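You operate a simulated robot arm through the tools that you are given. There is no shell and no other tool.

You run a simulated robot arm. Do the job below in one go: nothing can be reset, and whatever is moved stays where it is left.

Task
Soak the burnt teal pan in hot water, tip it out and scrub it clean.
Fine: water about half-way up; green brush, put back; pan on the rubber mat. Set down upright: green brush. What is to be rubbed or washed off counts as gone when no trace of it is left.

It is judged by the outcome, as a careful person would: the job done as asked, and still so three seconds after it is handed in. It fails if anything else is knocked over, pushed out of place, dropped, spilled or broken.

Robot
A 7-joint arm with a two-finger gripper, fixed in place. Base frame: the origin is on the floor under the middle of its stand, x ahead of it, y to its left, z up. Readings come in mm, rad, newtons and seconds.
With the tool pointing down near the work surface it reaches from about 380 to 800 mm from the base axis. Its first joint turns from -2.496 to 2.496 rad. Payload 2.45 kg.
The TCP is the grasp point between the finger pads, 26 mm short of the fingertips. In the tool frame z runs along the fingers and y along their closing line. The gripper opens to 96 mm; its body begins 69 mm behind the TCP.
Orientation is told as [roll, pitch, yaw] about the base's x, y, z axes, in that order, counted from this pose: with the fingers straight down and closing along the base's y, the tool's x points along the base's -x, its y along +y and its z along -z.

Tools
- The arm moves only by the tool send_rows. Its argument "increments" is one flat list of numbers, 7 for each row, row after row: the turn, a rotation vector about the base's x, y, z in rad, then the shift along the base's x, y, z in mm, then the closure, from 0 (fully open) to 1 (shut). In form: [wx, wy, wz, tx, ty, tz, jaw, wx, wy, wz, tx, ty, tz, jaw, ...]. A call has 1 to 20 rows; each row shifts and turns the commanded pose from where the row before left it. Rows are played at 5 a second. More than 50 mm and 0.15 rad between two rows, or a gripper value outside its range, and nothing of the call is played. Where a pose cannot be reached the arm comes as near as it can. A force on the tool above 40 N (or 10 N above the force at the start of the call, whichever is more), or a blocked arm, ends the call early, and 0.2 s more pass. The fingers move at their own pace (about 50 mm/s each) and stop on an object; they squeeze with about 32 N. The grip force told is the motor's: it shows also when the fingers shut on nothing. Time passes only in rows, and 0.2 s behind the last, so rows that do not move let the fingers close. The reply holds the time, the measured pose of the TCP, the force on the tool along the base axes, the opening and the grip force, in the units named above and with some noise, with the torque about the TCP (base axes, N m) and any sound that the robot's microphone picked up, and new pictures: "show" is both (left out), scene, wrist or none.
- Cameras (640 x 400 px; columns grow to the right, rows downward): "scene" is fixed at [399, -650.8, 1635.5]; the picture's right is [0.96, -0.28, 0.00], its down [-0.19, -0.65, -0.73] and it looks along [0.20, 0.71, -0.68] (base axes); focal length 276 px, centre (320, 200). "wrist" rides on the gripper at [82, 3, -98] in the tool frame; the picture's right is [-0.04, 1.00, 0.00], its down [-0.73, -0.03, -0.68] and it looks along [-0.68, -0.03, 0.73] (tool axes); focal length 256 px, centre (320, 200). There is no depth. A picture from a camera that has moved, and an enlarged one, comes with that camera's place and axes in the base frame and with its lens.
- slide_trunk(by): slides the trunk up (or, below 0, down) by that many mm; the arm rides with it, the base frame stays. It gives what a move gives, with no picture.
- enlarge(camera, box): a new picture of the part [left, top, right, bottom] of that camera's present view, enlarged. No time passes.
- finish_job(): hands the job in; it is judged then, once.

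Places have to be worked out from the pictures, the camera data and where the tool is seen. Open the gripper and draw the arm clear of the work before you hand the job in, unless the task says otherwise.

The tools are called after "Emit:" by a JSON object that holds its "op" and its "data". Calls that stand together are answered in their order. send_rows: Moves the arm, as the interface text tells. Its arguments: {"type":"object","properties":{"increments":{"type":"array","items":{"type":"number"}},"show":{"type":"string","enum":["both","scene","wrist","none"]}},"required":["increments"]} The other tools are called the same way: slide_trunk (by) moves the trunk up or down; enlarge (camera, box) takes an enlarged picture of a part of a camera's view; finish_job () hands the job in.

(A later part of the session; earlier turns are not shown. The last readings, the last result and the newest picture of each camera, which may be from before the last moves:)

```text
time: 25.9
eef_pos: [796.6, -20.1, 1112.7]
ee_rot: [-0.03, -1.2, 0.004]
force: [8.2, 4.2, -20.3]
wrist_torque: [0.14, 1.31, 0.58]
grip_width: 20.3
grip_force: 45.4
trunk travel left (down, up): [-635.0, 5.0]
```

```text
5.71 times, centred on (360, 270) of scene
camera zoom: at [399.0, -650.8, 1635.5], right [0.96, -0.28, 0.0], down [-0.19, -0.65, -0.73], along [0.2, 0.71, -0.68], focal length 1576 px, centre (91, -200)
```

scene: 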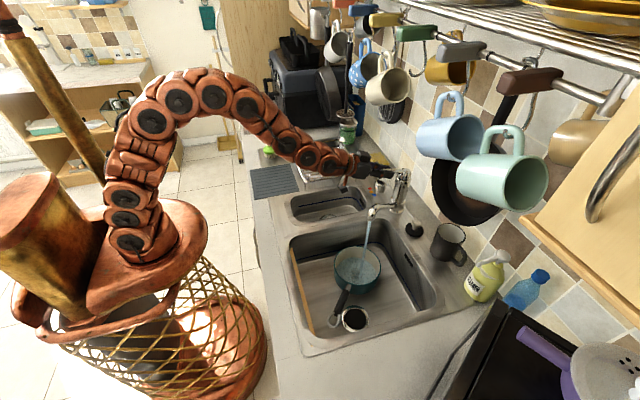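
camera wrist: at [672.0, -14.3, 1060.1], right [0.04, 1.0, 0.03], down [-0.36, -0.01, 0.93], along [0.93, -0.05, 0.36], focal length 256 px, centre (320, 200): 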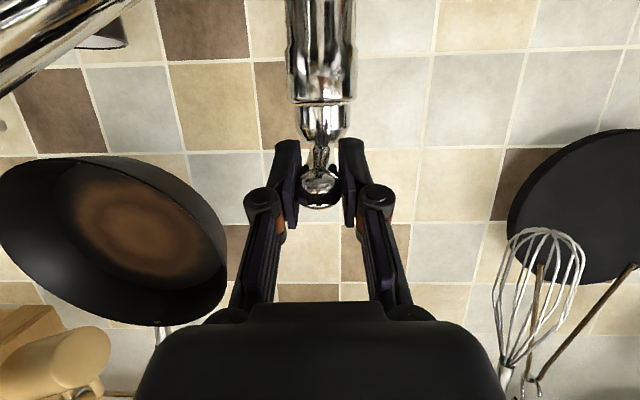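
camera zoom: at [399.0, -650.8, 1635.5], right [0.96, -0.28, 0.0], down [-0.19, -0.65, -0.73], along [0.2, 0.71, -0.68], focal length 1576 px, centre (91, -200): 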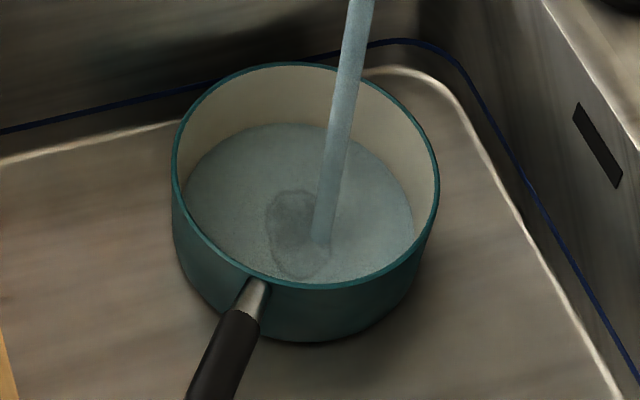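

The stream is wider now. I'll hold 3 s and check again.

Emit:
{"op": "send_rows", "data": {"increments": [0, 0, 0, 0, 0, 0, 0.9, 0, 0, 0, 0, 0, 0, 0.9, 0, 0, 0, 0, 0, 0, 0.9, 0, 0, 0, 0, 0, 0, 0.9, 0, 0, 0, 0, 0, 0, 0.9, 0, 0, 0, 0, 0, 0, 0.9, 0, 0, 0, 0, 0, 0, 0.9, 0, 0, 0, 0, 0, 0, 0.9, 0, 0, 0, 0, 0, 0, 0.9, 0, 0, 0, 0, 0, 0, 0.9, 0, 0, 0, 0, 0, 0, 0.9, 0, 0, 0, 0, 0, 0, 0.9, 0, 0, 0, 0, 0, 0, 0.9, 0, 0, 0, 0, 0, 0, 0.9], "show": "scene"}}

Emit:
{"op": "enlarge", "data": {"camera": "scene", "box": [330, 235, 390, 305]}}

```text
time: 28.9
eef_pos: [796.1, -19.2, 1112.3]
ee_rot: [-0.03, -1.201, 0.005]
force: [11.2, 1.5, -15.2]
wrist_torque: [0.12, 0.88, 0.52]
grip_width: 20.4
grip_force: 45.1
trunk travel left (down, up): [-635.0, 5.0]
```

scene: 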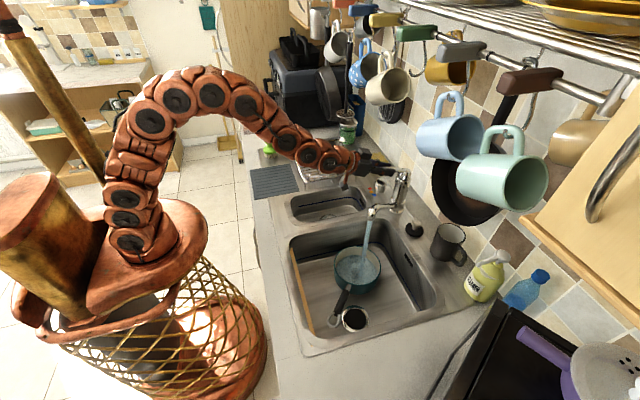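

```text
5.71 times, centred on (360, 270) of scene
camera zoom: at [399.0, -650.8, 1635.5], right [0.96, -0.28, 0.0], down [-0.19, -0.65, -0.73], along [0.2, 0.71, -0.68], focal length 1576 px, centre (91, -200)
```

zoom: 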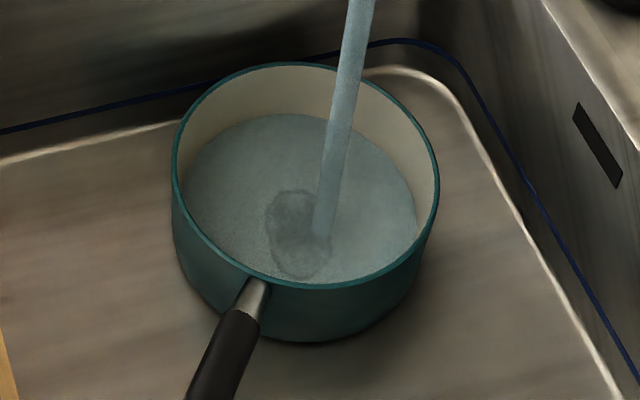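

The far water edge has risen from row 124 to 113 in 3 s; half-way is near row 97. I'll hold about 2.8 s more.

Emit:
{"op": "send_rows", "data": {"increments": [0, 0, 0, 0, 0, 0, 0.9, 0, 0, 0, 0, 0, 0, 0.9, 0, 0, 0, 0, 0, 0, 0.9, 0, 0, 0, 0, 0, 0, 0.9, 0, 0, 0, 0, 0, 0, 0.9, 0, 0, 0, 0, 0, 0, 0.9, 0, 0, 0, 0, 0, 0, 0.9, 0, 0, 0, 0, 0, 0, 0.9, 0, 0, 0, 0, 0, 0, 0.9, 0, 0, 0, 0, 0, 0, 0.9, 0, 0, 0, 0, 0, 0, 0.9, 0, 0, 0, 0, 0, 0, 0.9, 0, 0, 0, 0, 0, 0, 0.9], "show": "none"}}

Emit:
{"op": "enlarge", "data": {"camera": "scene", "box": [330, 235, 390, 305]}}

```text
time: 31.7
eef_pos: [795.0, -20.0, 1113.0]
ee_rot: [-0.029, -1.202, 0.004]
force: [13.9, 1.4, -10.4]
wrist_torque: [0.12, 0.37, 0.57]
grip_width: 20.5
grip_force: 45.2
trunk travel left (down, up): [-635.0, 5.0]
```

```text
5.71 times, centred on (360, 270) of scene
camera zoom: at [399.0, -650.8, 1635.5], right [0.96, -0.28, 0.0], down [-0.19, -0.65, -0.73], along [0.2, 0.71, -0.68], focal length 1576 px, centre (91, -200)
```

zoom: 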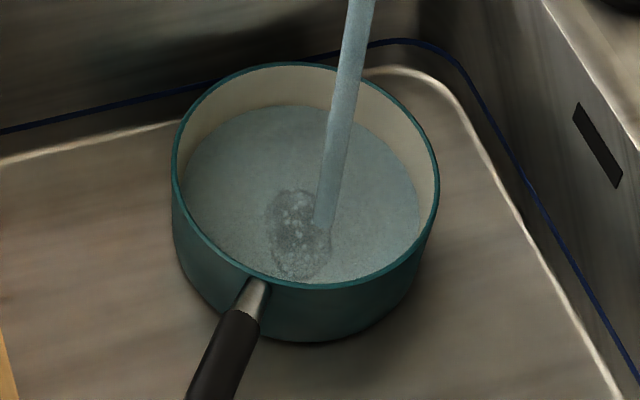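

The burn is fizzing — the water is hot and working; level is about 37%. I'll hold about 2 s more, then press the lever back down shut.

Emit:
{"op": "send_rows", "data": {"increments": [0, 0, 0, 0, 0, 0, 0.9, 0, 0, 0, 0, 0, 0, 0.9, 0, 0, 0, 0, 0, 0, 0.9, 0, 0, 0, 0, 0, 0, 0.9, 0, 0, 0, 0, 0, 0, 0.9, 0, 0, 0, 0, 0, 0, 0.9, 0, 0, 0, 0, 0, 0, 0.9, 0, 0, 0, 0, 0, 0, 0.9, 0, 0, 0, 0, 0, 0, 0.9, 0, 0, 0, 0, 0, 0, 0.9, 0, 0, 0, 0, 0, -8, 0.9, 0, 0, 0, -0.5, 0, -8, 0.9, 0, 0, 0, -0.5, 0, -6, 0.9, 0, 0, 0, 0, 0, -3, 0.9], "show": "scene"}}

Emit:
{"op": "enlarge", "data": {"camera": "scene", "box": [330, 205, 390, 305]}}

Emit:
{"op": "enlarge", "data": {"camera": "scene", "box": [330, 235, 390, 305]}}

```text
time: 34.7
eef_pos: [793.1, -20.1, 1092.8]
ee_rot: [-0.03, -1.209, 0.005]
force: [-3.7, -2.8, 33.5]
wrist_torque: [0.02, -0.75, 0.47]
grip_width: 21.1
grip_force: 45.6
trunk travel left (down, up): [-635.0, 5.0]
```

scene: 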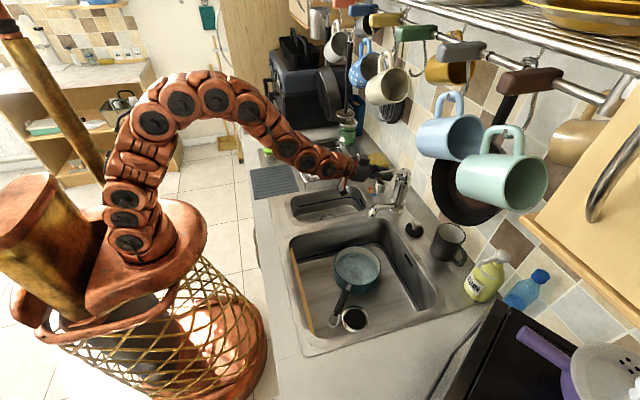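

```text
4.00 times, centred on (360, 255) of scene
camera zoom: at [399.0, -650.8, 1635.5], right [0.96, -0.28, 0.0], down [-0.19, -0.65, -0.73], along [0.2, 0.71, -0.68], focal length 1104 px, centre (160, -20)
```

zoom: 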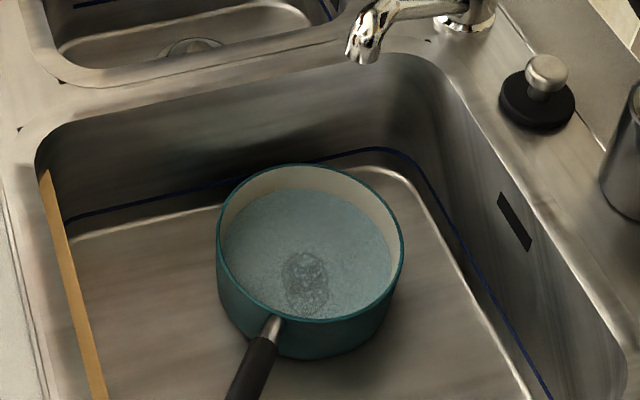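

```text
5.71 times, centred on (360, 270) of scene
camera zoom: at [399.0, -650.8, 1635.5], right [0.96, -0.28, 0.0], down [-0.19, -0.65, -0.73], along [0.2, 0.71, -0.68], focal length 1576 px, centre (91, -200)
```

zoom: 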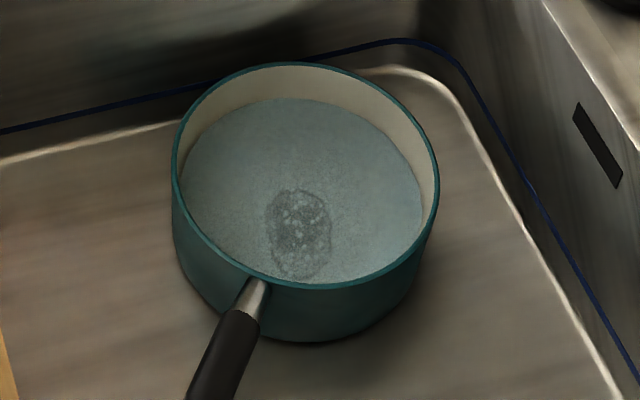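

Water is off and the level sits about half-way, with the burn bubbling. I'll release the lever and back straight away from it.

Emit:
{"op": "send_rows", "data": {"increments": [0, 0, 0, 0, 0, 1, 0.45, 0, 0, 0, 0, 0, 0, 0.45, 0, 0, 0, 0, 0, 0, 0.45, 0, 0, 0, -35, 0, 0, 0.45, 0, 0, 0, -35, 0, 0, 0.45, 0, 0, 0, -40, 0, 0, 0.45, 0, 0, 0, -40, 0, 0, 0.45], "show": "both"}}

```text
time: 36.3
eef_pos: [642.5, -21.4, 1088.8]
ee_rot: [-0.029, -1.2, 0.004]
force: [0.3, 0.1, -0.9]
wrist_torque: [0.0, 0.03, 0.01]
grip_width: 52.8
grip_force: 0.2
trunk travel left (down, up): [-635.0, 5.0]
camera wrist: at [520.4, -15.1, 1048.3], right [0.04, 1.0, 0.03], down [-0.37, -0.01, 0.93], along [0.93, -0.05, 0.37], focal length 256 px, centre (320, 200)
```

scene: 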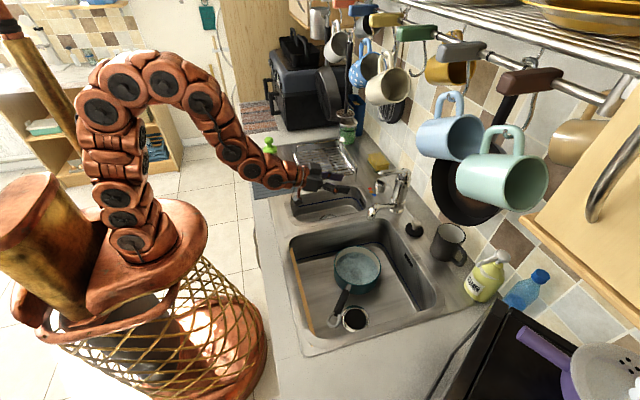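
wrist: 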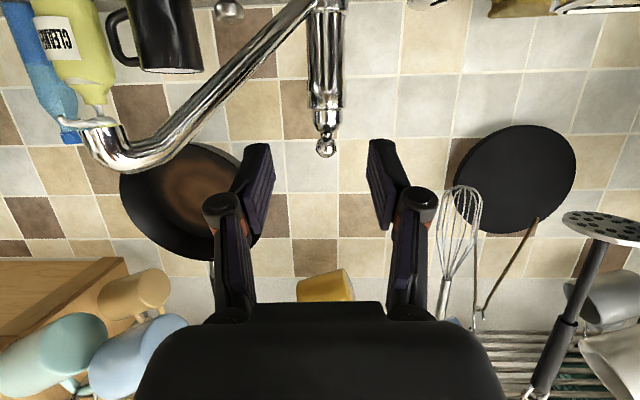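

The lever is shut and untouched. While the pan soaks I'll straighten the tool to point down and move above the pan's handle, near (582,-270), turned to yaw ≈ 0.91 across the handle.

Emit:
{"op": "send_rows", "data": {"increments": [0, 0.12, 0, -8, -23, 0, 0.2, 0, 0.12, 0, -8, -23, 0, 0.2, 0, 0.12, 0, -8, -23, 0, 0.2, 0, 0.12, 0, -8, -23, 0, 0.2, 0, 0.12, 0, -8, -23, 0, 0.2, 0, 0.12, 0, -8, -23, 0, 0.2, 0, 0.12, 0, -8, -23, 0, 0.2, 0, 0.12, 0, -4, -23, 0, 0.2, 0, 0.12, 0, 0, -23, 0, 0.2, 0, 0.12, 0, 0, -23, 0, 0.2, 0.03, 0, 0.13, 0, -3, 0, 0.2, 0, 0, 0.13, 0, -3, 0, 0.2, 0, 0, 0.13, 0, -3, 0, 0.2, 0, 0, 0.13, 0, -3, 0, 0.2, 0, 0, 0.13, 0, -3, 0, 0.2, 0, 0, 0.13, 0, -3, 0, 0.2, 0, 0, 0.13, 0, -1, 0, 0.2], "show": "both"}}

```text
time: 39.9
eef_pos: [584.1, -270.6, 1089.5]
ee_rot: [0.002, -0.003, 0.912]
force: [-0.2, -0.3, 1.5]
wrist_torque: [-0.02, 0.01, -0.02]
grip_width: 76.7
grip_force: 0.0
trunk travel left (down, up): [-635.0, 5.0]
camera wrist: at [530.6, -332.7, 1187.6], right [-0.77, 0.64, 0.0], down [0.47, 0.56, 0.68], along [0.44, 0.52, -0.73], focal length 256 px, centre (320, 200)
```

scene: 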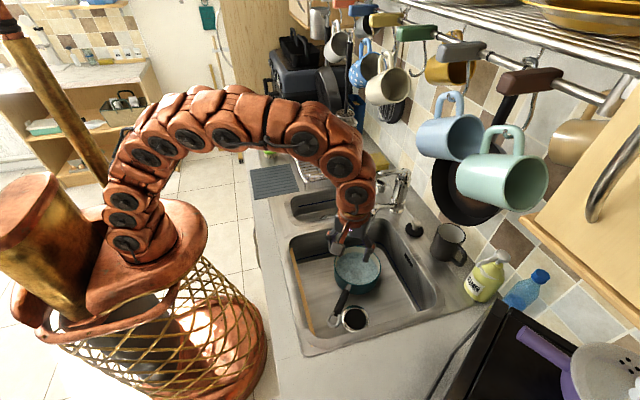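
wrist: 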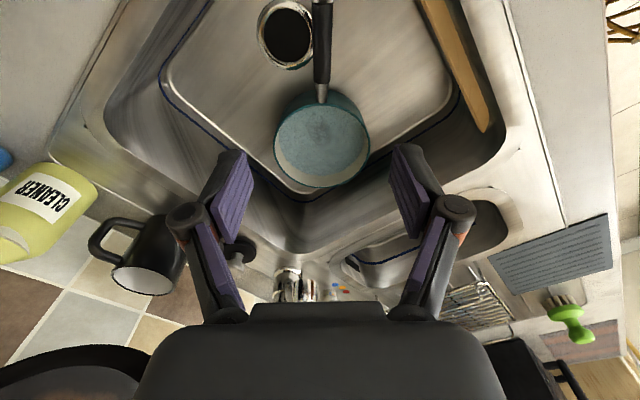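

The handle lines up with the tool's axis. I'll check the burn's state in an enlarged view.

Emit:
{"op": "enlarge", "data": {"camera": "wrist", "box": [250, 60, 390, 200]}}

Emit:
{"op": "enlarge", "data": {"camera": "wrist", "box": [240, 0, 400, 110]}}

```text
2.86 times, centred on (320, 130) of wrist
camera zoom: at [530.6, -332.7, 1187.6], right [-0.77, 0.64, 0.0], down [0.47, 0.56, 0.68], along [0.44, 0.52, -0.73], focal length 731 px, centre (320, 400)
```

zoom: 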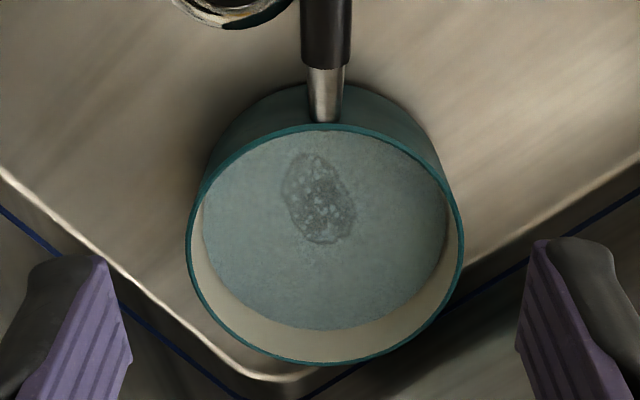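

```text
3.64 times, centred on (320, 55) of wrist
camera zoom: at [530.6, -332.7, 1187.6], right [-0.77, 0.64, 0.0], down [0.47, 0.56, 0.68], along [0.44, 0.52, -0.73], focal length 931 px, centre (320, 727)
```

zoom: 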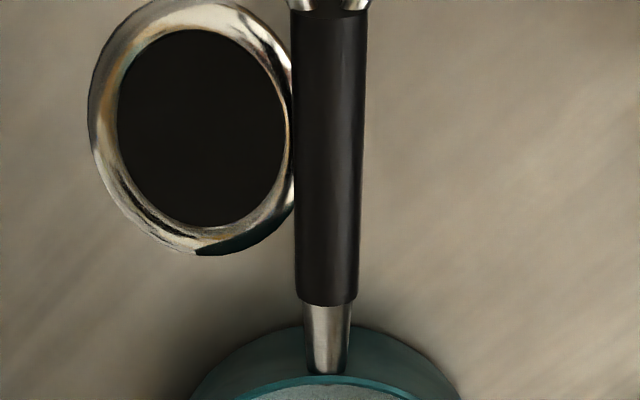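

The handle's black grip runs from about (611,-232,806) to (550,-305,830), ~25 mm thick. The burn is still bubbling, so I'll let it soak, hovering here.

Emit:
{"op": "send_rows", "data": {"increments": [0, 0, 0, 0, 0, 0, 0.2, 0, 0, 0, 0, 0, 0, 0.2, 0, 0, 0, 0, 0, 0, 0.2, 0, 0, 0, 0, 0, 0, 0.2, 0, 0, 0, 0, 0, 0, 0.2, 0, 0, 0, 0, 0, 0, 0.2, 0, 0, 0, 0, 0, 0, 0.2, 0, 0, 0, 0, 0, 0, 0.2, 0, 0, 0, 0, 0, 0, 0.2, 0, 0, 0, 0, 0, 0, 0.2, 0, 0, 0, 0, 0, 0, 0.2, 0, 0, 0, 0, 0, 0, 0.2, 0, 0, 0, 0, 0, 0, 0.2, 0, 0, 0, 0, 0, 0, 0.2, 0, 0, 0, 0, 0, 0, 0.2, 0, 0, 0, 0, 0, 0, 0.2, 0, 0, 0, 0, 0, 0, 0.2, 0, 0, 0, 0, 0, 0, 0.2, 0, 0, 0, 0, 0, 0, 0.2, 0, 0, 0, 0, 0, 0, 0.2], "show": "none"}}

Emit:
{"op": "enlarge", "data": {"camera": "wrist", "box": [250, 60, 390, 200]}}

```text
time: 44.1
eef_pos: [583.6, -268.7, 1089.6]
ee_rot: [0.003, -0.004, 0.911]
force: [-0.3, -0.2, 0.7]
wrist_torque: [0.02, 0.04, -0.02]
grip_width: 76.6
grip_force: 0.1
trunk travel left (down, up): [-635.0, 5.0]
```

```text
2.86 times, centred on (320, 130) of wrist
camera zoom: at [530.4, -332.5, 1187.4], right [-0.76, 0.64, 0.0], down [0.47, 0.56, 0.68], along [0.44, 0.52, -0.73], focal length 731 px, centre (320, 400)
```

zoom: 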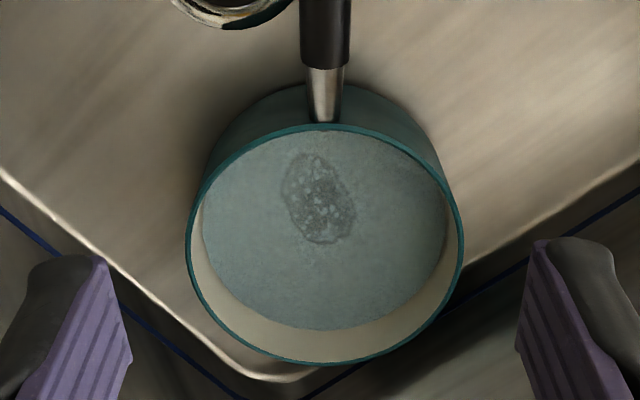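

Little change in 4 s; more soaking is harmless, so I'll keep waiting.

Emit:
{"op": "send_rows", "data": {"increments": [0, 0, 0, 0, 0, 0, 0.2, 0, 0, 0, 0, 0, 0, 0.2, 0, 0, 0, 0, 0, 0, 0.2, 0, 0, 0, 0, 0, 0, 0.2, 0, 0, 0, 0, 0, 0, 0.2, 0, 0, 0, 0, 0, 0, 0.2, 0, 0, 0, 0, 0, 0, 0.2, 0, 0, 0, 0, 0, 0, 0.2, 0, 0, 0, 0, 0, 0, 0.2, 0, 0, 0, 0, 0, 0, 0.2, 0, 0, 0, 0, 0, 0, 0.2, 0, 0, 0, 0, 0, 0, 0.2, 0, 0, 0, 0, 0, 0, 0.2, 0, 0, 0, 0, 0, 0, 0.2, 0, 0, 0, 0, 0, 0, 0.2, 0, 0, 0, 0, 0, 0, 0.2, 0, 0, 0, 0, 0, 0, 0.2, 0, 0, 0, 0, 0, 0, 0.2, 0, 0, 0, 0, 0, 0, 0.2, 0, 0, 0, 0, 0, 0, 0.2], "show": "none"}}

Emit:
{"op": "send_rows", "data": {"increments": [0, 0, 0, 0, 0, 0, 0.2, 0, 0, 0, 0, 0, 0, 0.2, 0, 0, 0, 0, 0, 0, 0.2, 0, 0, 0, 0, 0, 0, 0.2, 0, 0, 0, 0, 0, 0, 0.2, 0, 0, 0, 0, 0, 0, 0.2, 0, 0, 0, 0, 0, 0, 0.2, 0, 0, 0, 0, 0, 0, 0.2, 0, 0, 0, 0, 0, 0, 0.2, 0, 0, 0, 0, 0, 0, 0.2, 0, 0, 0, 0, 0, 0, 0.2, 0, 0, 0, 0, 0, 0, 0.2, 0, 0, 0, 0, 0, 0, 0.2, 0, 0, 0, 0, 0, 0, 0.2, 0, 0, 0, 0, 0, 0, 0.2, 0, 0, 0, 0, 0, 0, 0.2, 0, 0, 0, 0, 0, 0, 0.2, 0, 0, 0, 0, 0, 0, 0.2, 0, 0, 0, 0, 0, 0, 0.2, 0, 0, 0, 0, 0, 0, 0.2], "show": "none"}}

Emit:
{"op": "send_rows", "data": {"increments": [0, 0, 0, 0, 0, 0, 0.2, 0, 0, 0, 0, 0, 0, 0.2, 0, 0, 0, 0, 0, 0, 0.2, 0, 0, 0, 0, 0, 0, 0.2, 0, 0, 0, 0, 0, 0, 0.2, 0, 0, 0, 0, 0, 0, 0.2, 0, 0, 0, 0, 0, 0, 0.2, 0, 0, 0, 0, 0, 0, 0.2, 0, 0, 0, 0, 0, 0, 0.2, 0, 0, 0, 0, 0, 0, 0.2, 0, 0, 0, 0, 0, 0, 0.2, 0, 0, 0, 0, 0, 0, 0.2, 0, 0, 0, 0, 0, 0, 0.2, 0, 0, 0, 0, 0, 0, 0.2, 0, 0, 0, 0, 0, 0, 0.2, 0, 0, 0, 0, 0, 0, 0.2, 0, 0, 0, 0, 0, 0, 0.2, 0, 0, 0, 0, 0, 0, 0.2, 0, 0, 0, 0, 0, 0, 0.2, 0, 0, 0, 0, 0, 0, 0.2], "show": "none"}}

Emit:
{"op": "enlarge", "data": {"camera": "wrist", "box": [250, 60, 390, 200]}}

```text
time: 48.3
eef_pos: [585.0, -269.2, 1090.0]
ee_rot: [0.003, -0.003, 0.911]
force: [-0.3, 0.7, -0.5]
wrist_torque: [-0.02, 0.0, 0.0]
grip_width: 76.9
grip_force: 0.1
trunk travel left (down, up): [-635.0, 5.0]
```

```text
time: 52.5
eef_pos: [583.8, -269.7, 1089.4]
ee_rot: [0.003, -0.003, 0.911]
force: [0.1, -0.3, 0.8]
wrist_torque: [0.03, 0.02, -0.01]
grip_width: 76.8
grip_force: 0.1
trunk travel left (down, up): [-635.0, 5.0]
```

```text
time: 56.7
eef_pos: [584.2, -269.5, 1089.4]
ee_rot: [0.005, -0.004, 0.911]
force: [-0.5, 0.4, 0.1]
wrist_torque: [-0.02, -0.01, 0.0]
grip_width: 76.8
grip_force: 0.2
trunk travel left (down, up): [-635.0, 5.0]
```

```text
2.86 times, centred on (320, 130) of wrist
camera zoom: at [530.5, -332.5, 1187.5], right [-0.76, 0.64, 0.0], down [0.47, 0.56, 0.68], along [0.44, 0.52, -0.73], focal length 731 px, centre (320, 400)
```

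zoom: 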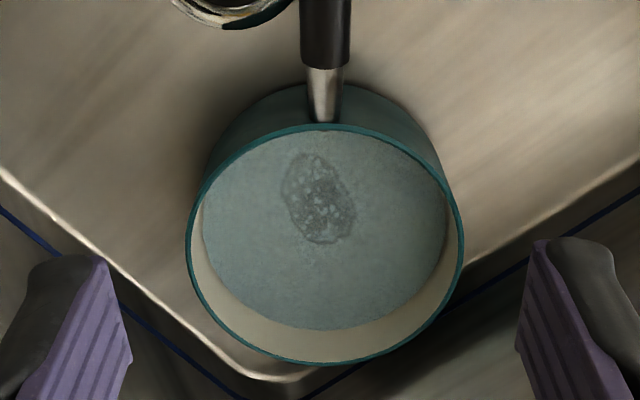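

The burn has the same mottled, loosened look as before, so it's soaked. I'll lower the open gripper around the handle near its pan end, stopping above it first to check alignment.

Emit:
{"op": "send_rows", "data": {"increments": [0, 0, 0, 2, 3, -45, 0.4, 0, 0, 0, 2, 3, -45, 0.4, 0, 0, 0, 2, 4, -45, 0.4, 0, 0, 0, 2, 4, -45, 0.4, 0, 0, 0, 2, 4, -45, 0.4], "show": "both"}}

```text
time: 57.9
eef_pos: [593.3, -252.4, 864.5]
ee_rot: [0.002, -0.005, 0.909]
force: [0.2, -0.4, 0.5]
wrist_torque: [-0.01, -0.02, -0.05]
grip_width: 57.7
grip_force: 0.1
trunk travel left (down, up): [-635.0, 5.0]
camera wrist: at [540.3, -315.3, 962.1], right [-0.76, 0.64, 0.0], down [0.47, 0.56, 0.68], along [0.44, 0.52, -0.73], focal length 256 px, centre (320, 200)
```

scene: 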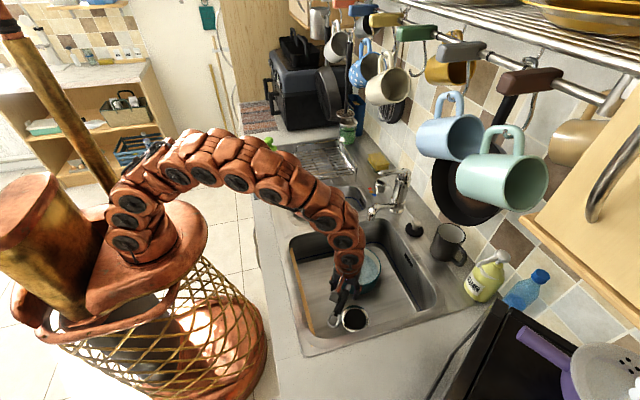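
wrist: 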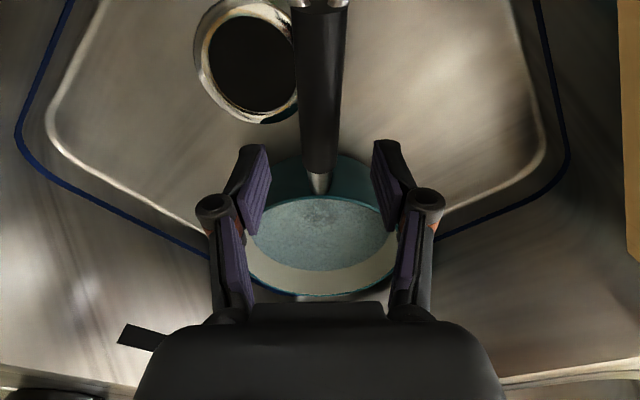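

The handle is centred between the fingers. I'll descend the last 52 mm and close on the grip.

Emit:
{"op": "send_rows", "data": {"increments": [0, 0, 0, 0, 0, -26, 0.4, 0, 0, 0, 0, 0, -26, 0.4, 0, 0, 0, 0, 0, 0, 0.4], "show": "wrist"}}

```text
time: 58.7
eef_pos: [593.1, -252.5, 813.2]
ee_rot: [0.004, -0.003, 0.912]
force: [0.1, -0.2, 0.1]
wrist_torque: [0.01, 0.02, 0.0]
grip_width: 57.6
grip_force: 0.0
trunk travel left (down, up): [-635.0, 5.0]
camera wrist: at [540.1, -315.2, 910.3], right [-0.77, 0.64, 0.0], down [0.47, 0.56, 0.68], along [0.44, 0.52, -0.73], focal length 256 px, centre (320, 200)
```

wrist: 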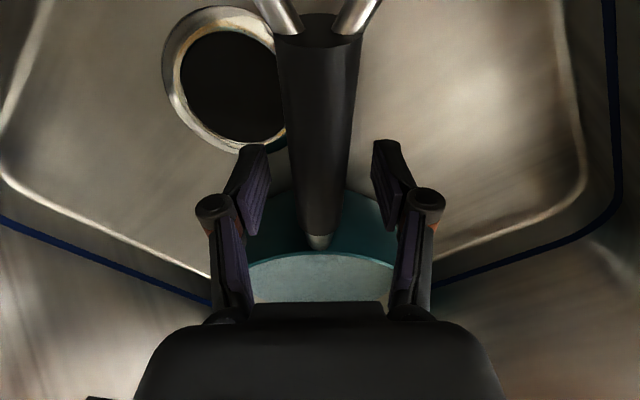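

The handle runs between the pads. I'll close the gripper on it.

Emit:
{"op": "send_rows", "data": {"increments": [0, 0, 0, 0, 0, 0, 1, 0, 0, 0, 0, 0, 0, 1, 0, 0, 0, 0, 0, 0, 1, 0, 0, 0, 0, 0, 0, 1], "show": "wrist"}}

```text
time: 59.7
eef_pos: [592.5, -252.4, 813.4]
ee_rot: [0.003, -0.004, 0.912]
force: [2.6, -2.0, 2.0]
wrist_torque: [0.09, -0.13, -0.34]
grip_width: 26.2
grip_force: 32.0
trunk travel left (down, up): [-635.0, 5.0]
camera wrist: at [540.1, -315.5, 910.4], right [-0.76, 0.64, 0.0], down [0.47, 0.56, 0.68], along [0.44, 0.52, -0.73], focal length 256 px, centre (320, 200)
```

wrist: 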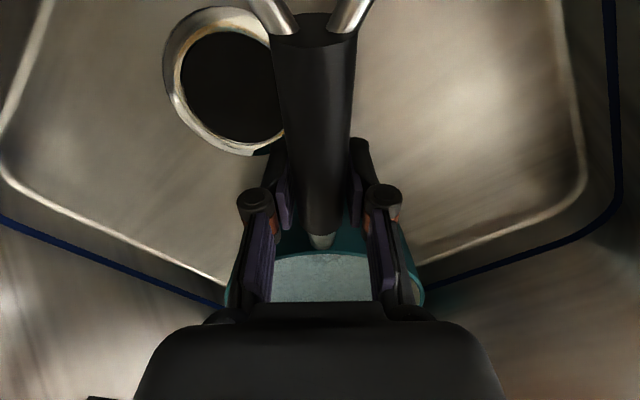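

Gripped at 26 mm. I'll lift 15 mm gently to see whether the pan stays level and how heavy it is.

Emit:
{"op": "send_rows", "data": {"increments": [0, 0, 0, 0, 0, 5, 1, 0, 0, 0, 0, 0, 5, 1, 0, 0, 0, 0, 0, 5, 1, 0, 0, 0, 0, 0, 0, 1], "show": "both"}}

Emit:
{"op": "enlarge", "data": {"camera": "scene", "box": [300, 220, 420, 330]}}

```text
time: 60.7
eef_pos: [592.9, -251.8, 827.4]
ee_rot: [0.004, 0.0, 0.912]
force: [0.5, 0.3, -7.0]
wrist_torque: [-0.52, 0.42, -0.01]
grip_width: 26.0
grip_force: 32.0
trunk travel left (down, up): [-635.0, 5.0]
camera wrist: at [540.4, -314.4, 925.1], right [-0.77, 0.64, 0.0], down [0.47, 0.56, 0.68], along [0.44, 0.52, -0.73], focal length 256 px, centre (320, 200)
```

scene: 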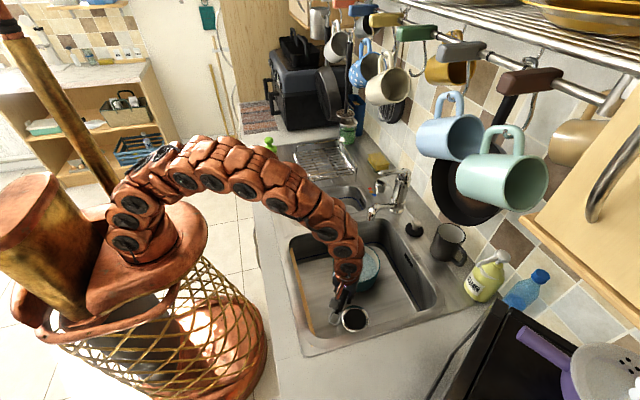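
wrist: 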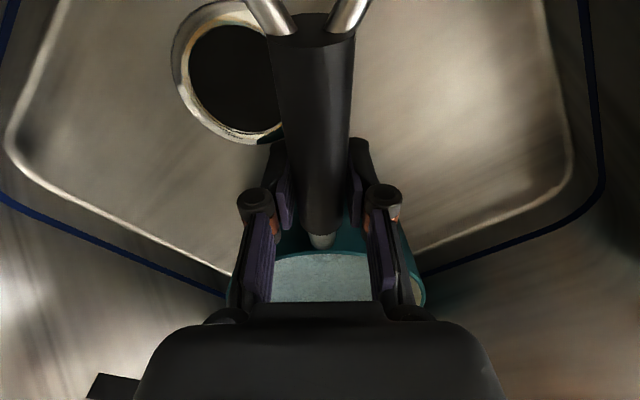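

```text
3.64 times, centred on (360, 275) of scene
camera zoom: at [399.0, -650.8, 1635.5], right [0.96, -0.28, 0.0], down [-0.19, -0.65, -0.73], along [0.2, 0.71, -0.68], focal length 1003 px, centre (174, -73)
```

zoom: 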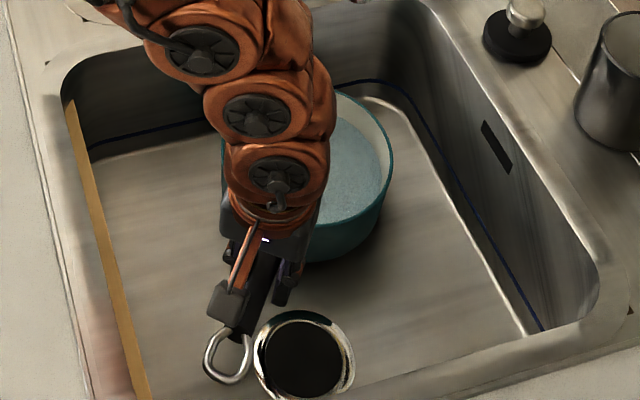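

Weight reads about 7 N with 0.67 N·m torque and the handle hasn't rotated in the grip. I'll lift another 20 mm and compare.

Emit:
{"op": "send_rows", "data": {"increments": [0, 0, 0, 0, 0, 5, 1, 0, 0, 0, 0, 0, 5, 1, 0, 0, 0, 0, 0, 5, 1, 0, 0, 0, 0, 0, 5, 1, 0, 0, 0, 0, 0, 0, 1], "show": "wrist"}}

Emit:
{"op": "enlarge", "data": {"camera": "scene", "box": [300, 220, 420, 330]}}

```text
time: 61.9
eef_pos: [593.9, -250.6, 848.1]
ee_rot: [0.002, -0.002, 0.911]
force: [-0.1, -0.2, -6.7]
wrist_torque: [-0.53, 0.39, -0.01]
grip_width: 26.1
grip_force: 31.8
trunk travel left (down, up): [-635.0, 5.0]
camera wrist: at [540.4, -313.7, 944.6], right [-0.76, 0.64, 0.0], down [0.47, 0.56, 0.68], along [0.44, 0.52, -0.73], focal length 256 px, centre (320, 200)
```

wrist: 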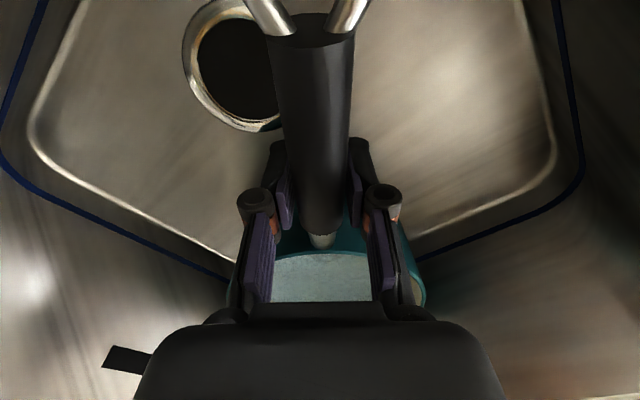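

```text
3.64 times, centred on (360, 275) of scene
camera zoom: at [399.0, -650.8, 1635.5], right [0.96, -0.28, 0.0], down [-0.19, -0.65, -0.73], along [0.2, 0.71, -0.68], focal length 1003 px, centre (174, -73)
```

zoom: 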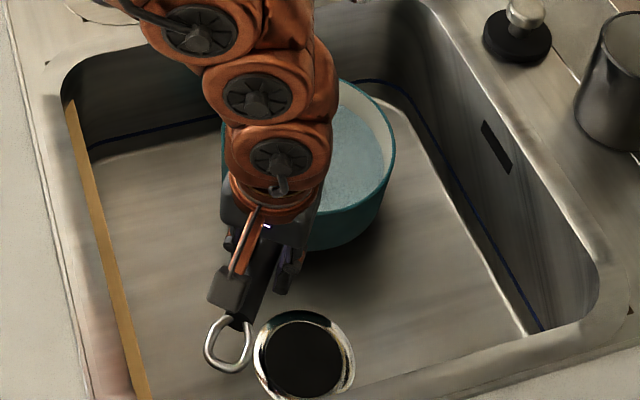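

The pan hangs level and steady at about 0.7 kg. I'll lift it out diagonally, away from under the spout, to about (590,-400,1050), keeping the pan body over the big bowl.

Emit:
{"op": "send_rows", "data": {"increments": [0, 0, 0, -8, -12, 25, 1, 0, 0, 0, -8, -12, 25, 1, 0, 0, 0, -8, -12, 25, 1, 0, 0, 0, -8, -12, 25, 1, 0, 0, 0, 7, -25, 25, 1, 0, 0, 0, 7, -25, 25, 1, 0, 0, 0, 7, -25, 25, 1, 0, 0, 0, 7, -25, 25, 1], "show": "both"}}

```text
time: 63.7
eef_pos: [591.3, -397.0, 1048.9]
ee_rot: [0.003, 0.0, 0.914]
force: [0.0, 1.0, -5.9]
wrist_torque: [-0.51, 0.4, 0.0]
grip_width: 26.2
grip_force: 31.8
trunk travel left (down, up): [-635.0, 5.0]
camera wrist: at [537.8, -460.6, 1145.9], right [-0.77, 0.64, 0.0], down [0.47, 0.56, 0.68], along [0.44, 0.52, -0.73], focal length 256 px, centre (320, 200)
```

scene: 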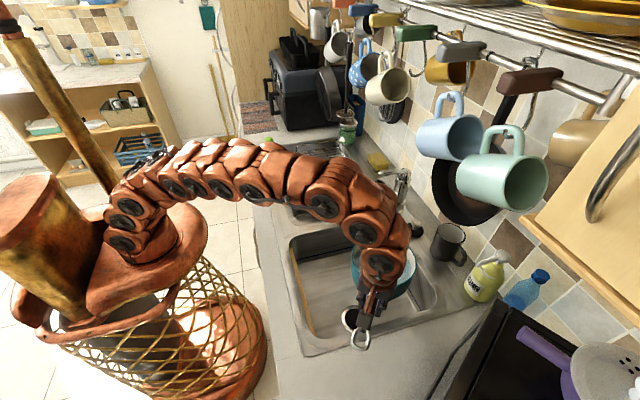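
wrist: 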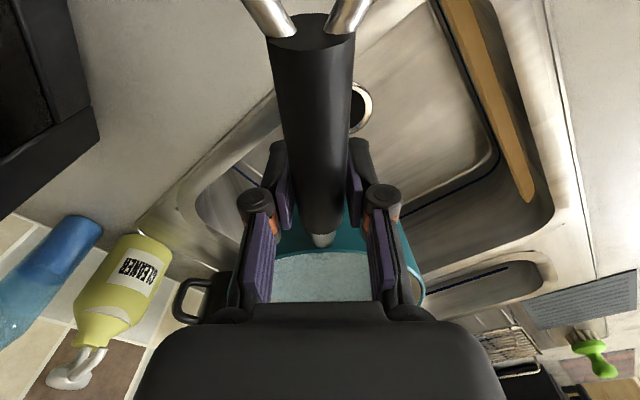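

The pan is level over the bowl's right part. I'll roll it about the handle's axis in stages, pouring toward the bowl's middle; first 0.6 rad.

Emit:
{"op": "send_rows", "data": {"increments": [-0.0734, -0.0949, 0, 0, 0, 0, 1, -0.0734, -0.0949, 0, 0, 0, 0, 1, -0.0734, -0.0949, 0, 0, 0, 0, 1, -0.0734, -0.0949, 0, 0, 0, 0, 1, -0.0734, -0.0949, 0, 0, 0, 0, 1], "show": "both"}}

```text
time: 64.9
eef_pos: [590.1, -398.4, 1047.7]
ee_rot: [-0.598, -0.004, 0.913]
force: [0.6, 0.1, -7.1]
wrist_torque: [-0.4, 0.51, -0.02]
grip_width: 26.1
grip_force: 31.9
trunk travel left (down, up): [-635.0, 5.0]
camera wrist: at [493.2, -428.1, 1126.3], right [-0.63, 0.54, -0.56], down [0.16, 0.8, 0.58], along [0.76, 0.27, -0.59], focal length 256 px, centre (320, 200)
```

scene: 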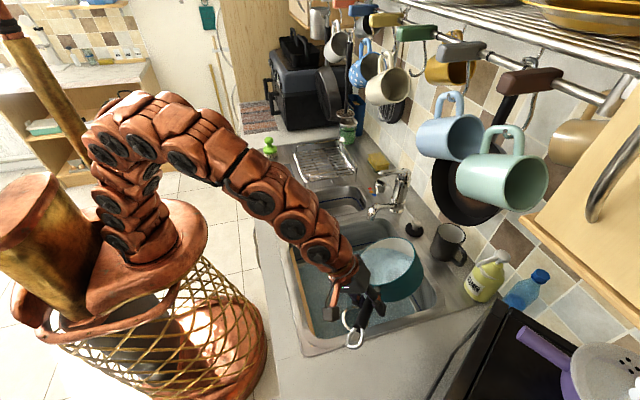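
wrist: 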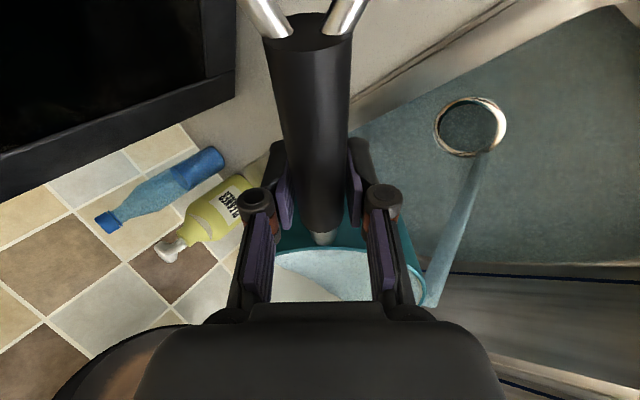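

Water is pouring cleanly into the bowl near the drain. I'll keep rolling another 0.6 rad.

Emit:
{"op": "send_rows", "data": {"increments": [-0.0734, -0.0949, 0, 0, 0, 0, 1, -0.0734, -0.0949, 0, 0, 0, 0, 1, -0.0734, -0.0949, 0, 0, 0, 0, 1, -0.0734, -0.0949, 0, 0, 0, 0, 1, -0.0734, -0.0949, 0, 0, 0, 0, 1], "show": "both"}}

```text
time: 66.1
eef_pos: [589.5, -398.1, 1047.6]
ee_rot: [-1.197, -0.003, 0.914]
force: [-0.1, -0.5, -6.6]
wrist_torque: [-0.31, 0.61, 0.01]
grip_width: 26.4
grip_force: 31.9
trunk travel left (down, up): [-635.0, 5.0]
camera wrist: at [464.7, -407.3, 1079.8], right [-0.26, 0.26, -0.93], down [-0.04, 0.96, 0.28], along [0.96, 0.11, -0.24], focal length 256 px, centre (320, 200)
```

scene: 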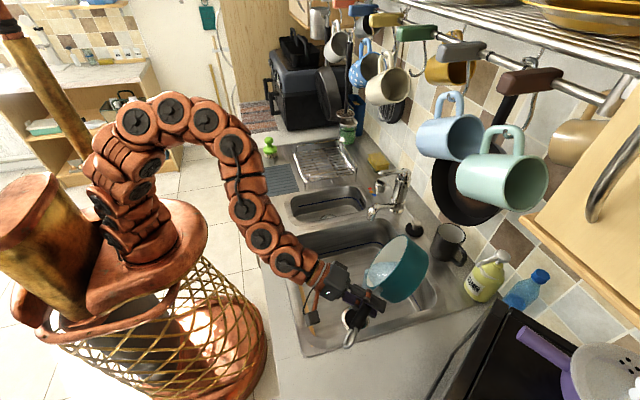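
wrist: 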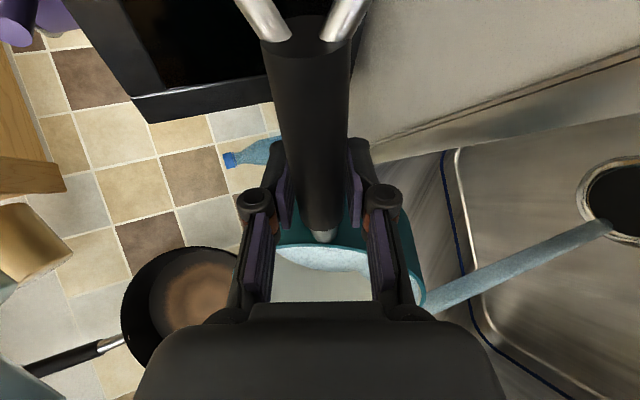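

Still pouring straight into the drain area. I'll continue to about 1.8 rad so it empties fully.

Emit:
{"op": "send_rows", "data": {"increments": [-0.0734, -0.0949, 0, 0, 0, 0, 1, -0.0734, -0.0949, 0, 0, 0, 0, 1, -0.0734, -0.0949, 0, 0, 0, 0, 1, -0.0734, -0.0949, 0, 0, 0, 0, 1, -0.0734, -0.0949, 0, 0, 0, 0, 1, 0, 0, 0, 0, 0, 0, 1, 0, 0, 0, 0, 0, 0, 1], "show": "both"}}

```text
time: 67.7
eef_pos: [589.0, -397.4, 1047.4]
ee_rot: [-1.796, 0.0, 0.914]
force: [-0.4, 0.1, -7.8]
wrist_torque: [-0.33, 0.62, -0.01]
grip_width: 26.2
grip_force: 31.5
trunk travel left (down, up): [-635.0, 5.0]
camera wrist: at [463.3, -406.1, 1022.0], right [0.2, -0.11, -0.97], down [-0.08, 0.99, -0.12], along [0.98, 0.1, 0.19], focal length 256 px, centre (320, 200)
```

scene: 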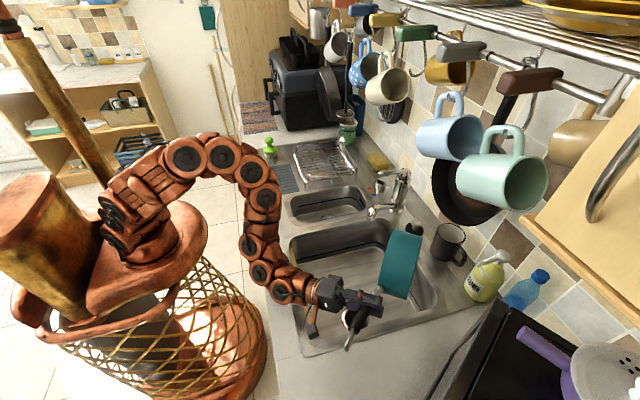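
wrist: 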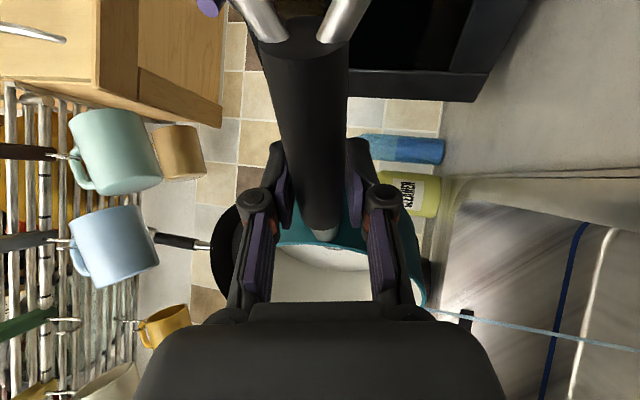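

Only a thin thread of water remains. I'll hold here for 3 s to let it drain.

Emit:
{"op": "send_rows", "data": {"increments": [-0.0734, -0.0949, 0, 0, 0, 0, 1, 0, 0, 0, 0, 0, 0, 1, 0, 0, 0, 0, 0, 0, 1, 0, 0, 0, 0, 0, 0, 1, 0, 0, 0, 0, 0, 0, 1, 0, 0, 0, 0, 0, 0, 1, 0, 0, 0, 0, 0, 0, 1, 0, 0, 0, 0, 0, 0, 1, 0, 0, 0, 0, 0, 0, 1, 0, 0, 0, 0, 0, 0, 1, 0, 0, 0, 0, 0, 0, 1, 0, 0, 0, 0, 0, 0, 1, 0, 0, 0, 0, 0, 0, 1, 0, 0, 0, 0, 0, 0, 1], "show": "both"}}

```text
time: 70.7
eef_pos: [588.6, -400.0, 1047.1]
ee_rot: [-1.916, 0.002, 0.915]
force: [-0.2, -0.6, -6.4]
wrist_torque: [-0.36, 0.61, 0.0]
grip_width: 26.4
grip_force: 31.8
trunk travel left (down, up): [-635.0, 5.0]
camera wrist: at [466.4, -408.8, 1010.9], right [0.29, -0.18, -0.94], down [-0.07, 0.98, -0.2], along [0.95, 0.12, 0.27], focal length 256 px, centre (320, 200)
```

scene: 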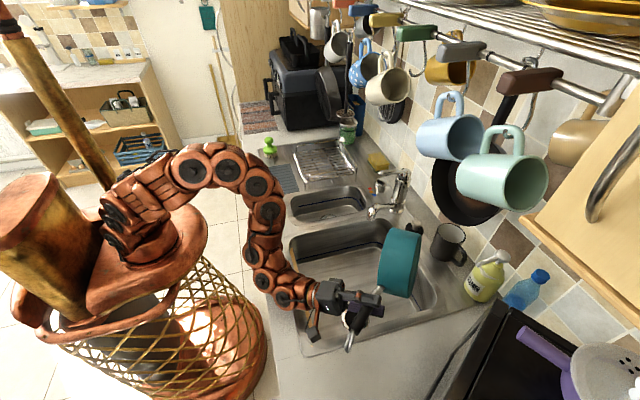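
wrist: 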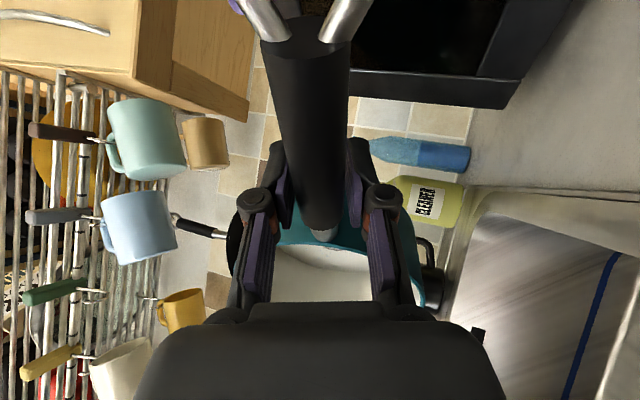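

The pan is empty with no drips. I'll roll it back upright over the bowl.

Emit:
{"op": "send_rows", "data": {"increments": [0.0734, 0.0949, 0, 0, 0, 0, 1, 0.0734, 0.0949, 0, 0, 0, 0, 1, 0.0734, 0.0949, 0, 0, 0, 0, 1, 0.0734, 0.0949, 0, 0, 0, 0, 1, 0.0734, 0.0949, 0, 0, 0, 0, 1, 0.0734, 0.0949, 0, 0, 0, 0, 1, 0.0734, 0.0949, 0, 0, 0, 0, 1, 0.0734, 0.0949, 0, 0, 0, 0, 1, 0.0734, 0.0949, 0, 0, 0, 0, 1, 0.0734, 0.0949, 0, 0, 0, 0, 1, 0.0734, 0.0949, 0, 0, 0, 0, 1, 0.0734, 0.0949, 0, 0, 0, 0, 1, 0.0734, 0.0949, 0, 0, 0, 0, 1, 0.0734, 0.0949, 0, 0, 0, 0, 1, 0.0734, 0.0949, 0, 0, 0, 0, 1, 0.0734, 0.0949, 0, 0, 0, 0, 1], "show": "both"}}

```text
time: 74.1
eef_pos: [590.0, -398.3, 1047.6]
ee_rot: [0.005, -0.004, 0.914]
force: [-0.6, -0.9, -6.7]
wrist_torque: [-0.51, 0.32, 0.04]
grip_width: 26.1
grip_force: 32.1
trunk travel left (down, up): [-635.0, 5.0]
camera wrist: at [536.9, -461.9, 1146.0], right [-0.77, 0.64, 0.0], down [0.47, 0.56, 0.68], along [0.44, 0.52, -0.73], focal length 256 px, centre (320, 200)
```

scene: 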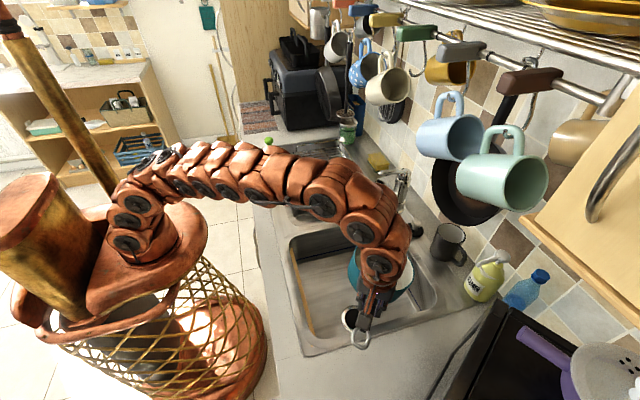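
wrist: 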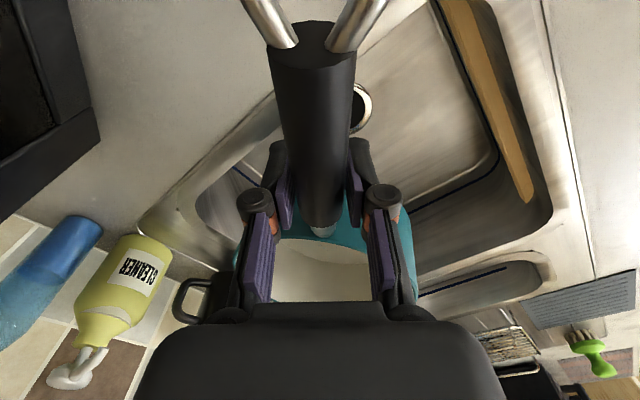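

The pan is upright but looks rolled by some degrees in the grip. I'll look closer before moving on.

Emit:
{"op": "enlarge", "data": {"camera": "wrist", "box": [220, 180, 440, 320]}}

Emit:
{"op": "enlarge", "data": {"camera": "scene", "box": [320, 230, 440, 360]}}

```text
2.86 times, centred on (330, 250) of wrist
camera zoom: at [536.9, -461.9, 1146.0], right [-0.77, 0.64, 0.0], down [0.47, 0.56, 0.68], along [0.44, 0.52, -0.73], focal length 731 px, centre (291, 57)
```

zoom: 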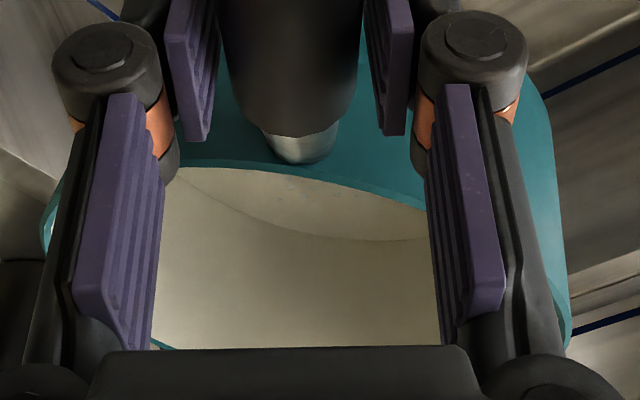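

```text
3.08 times, centred on (380, 295) of scene
camera zoom: at [399.0, -650.8, 1635.5], right [0.96, -0.28, 0.0], down [-0.19, -0.65, -0.73], along [0.2, 0.71, -0.68], focal length 849 px, centre (135, -92)
```

zoom: 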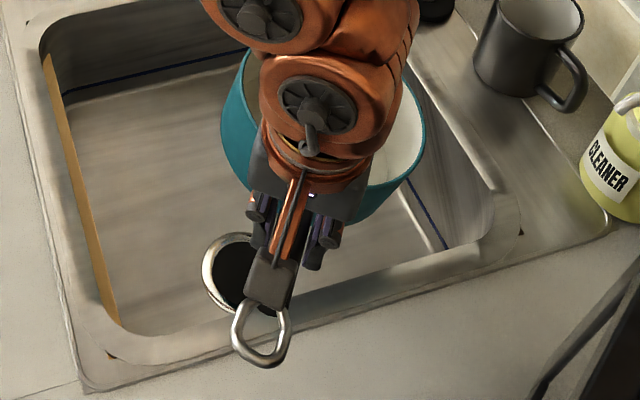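

The pan slipped about 11° about the handle axis (its -p side is higher). I'll tilt the gripper 0.2 rad back to level the pan, then check.

Emit:
{"op": "send_rows", "data": {"increments": [-0.0612, -0.0791, 0, 0, 0, 0, 1, -0.0612, -0.0791, 0, 0, 0, 0, 1, 0, 0, 0, 0, 0, 0, 1], "show": "wrist"}}

Emit:
{"op": "enlarge", "data": {"camera": "scene", "box": [320, 230, 440, 360]}}

```text
time: 74.9
eef_pos: [589.3, -399.3, 1048.1]
ee_rot: [-0.197, -0.003, 0.909]
force: [0.1, -0.5, -6.2]
wrist_torque: [-0.47, 0.46, -0.03]
grip_width: 26.4
grip_force: 31.6
trunk travel left (down, up): [-635.0, 5.0]
camera wrist: at [520.8, -450.8, 1142.8], right [-0.75, 0.63, -0.2], down [0.37, 0.64, 0.67], along [0.55, 0.43, -0.71], focal length 256 px, centre (320, 200)
```

wrist: 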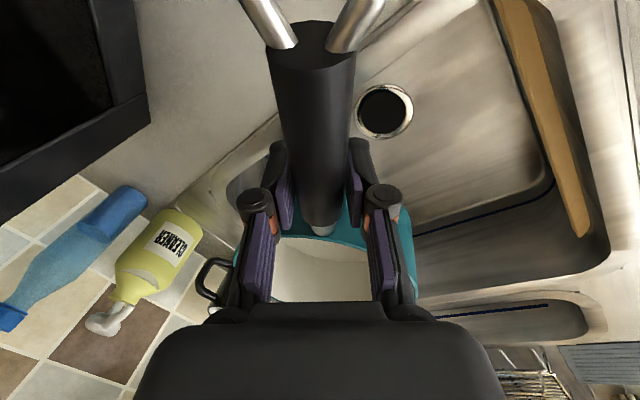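

```text
3.08 times, centred on (380, 295) of scene
camera zoom: at [399.0, -650.8, 1635.5], right [0.96, -0.28, 0.0], down [-0.19, -0.65, -0.73], along [0.2, 0.71, -0.68], focal length 849 px, centre (135, -92)
```

zoom: 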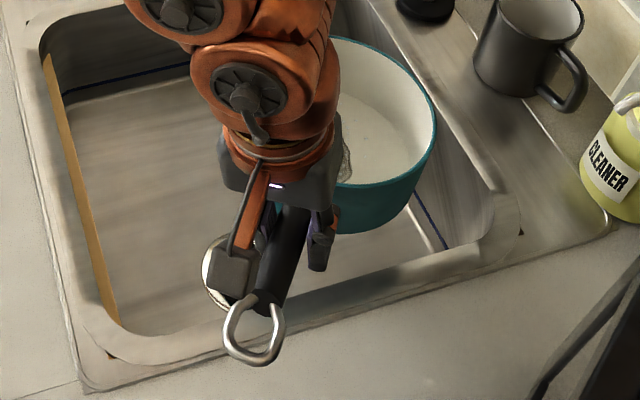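

The pan now looks level. I'll carry it around the front of the spout to the rubber mat, turning so the handle points toward -y at the end.

Emit:
{"op": "send_rows", "data": {"increments": [0, 0, 0, -28, 30, 0, 1, 0, 0, 0, -28, 30, 0, 1, 0, 0, 0, -28, 30, 0, 1, 0, 0, 0, -28, 30, 0, 1, 0, 0, 0, -28, 30, 0, 1, 0, 0, 0.066, -2, 40, 0, 1, 0, 0, 0.066, -2, 40, 0, 1, 0, 0, 0.066, -2, 40, 0, 1, 0, 0, 0.066, -2, 40, 0, 1, 0, 0, 0.066, -2, 40, 0, 1], "show": "both"}}

```text
time: 77.1
eef_pos: [439.8, -50.5, 1049.9]
ee_rot: [-0.196, -0.005, 1.242]
force: [0.0, 0.0, -7.0]
wrist_torque: [-0.56, 0.24, 0.01]
grip_width: 26.2
grip_force: 31.8
trunk travel left (down, up): [-635.0, 5.0]
camera wrist: at [390.9, -119.3, 1144.1], right [-0.91, 0.35, -0.2], down [0.14, 0.73, 0.67], along [0.38, 0.59, -0.71], focal length 256 px, centre (320, 200)
```

scene: 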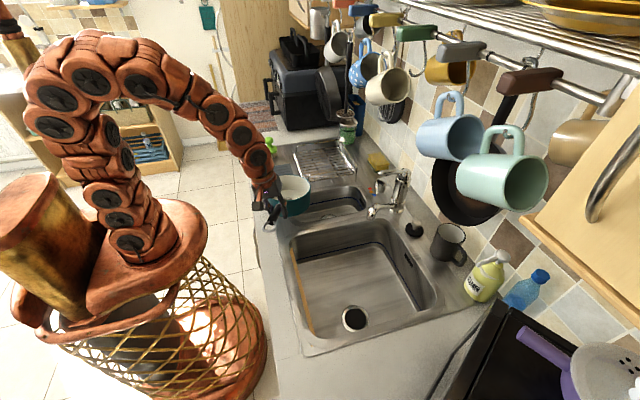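
wrist: 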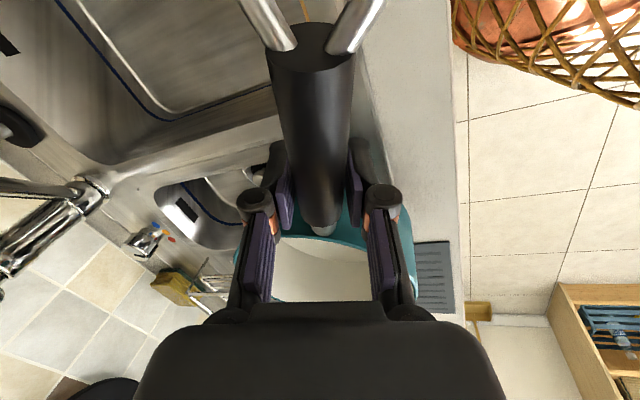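

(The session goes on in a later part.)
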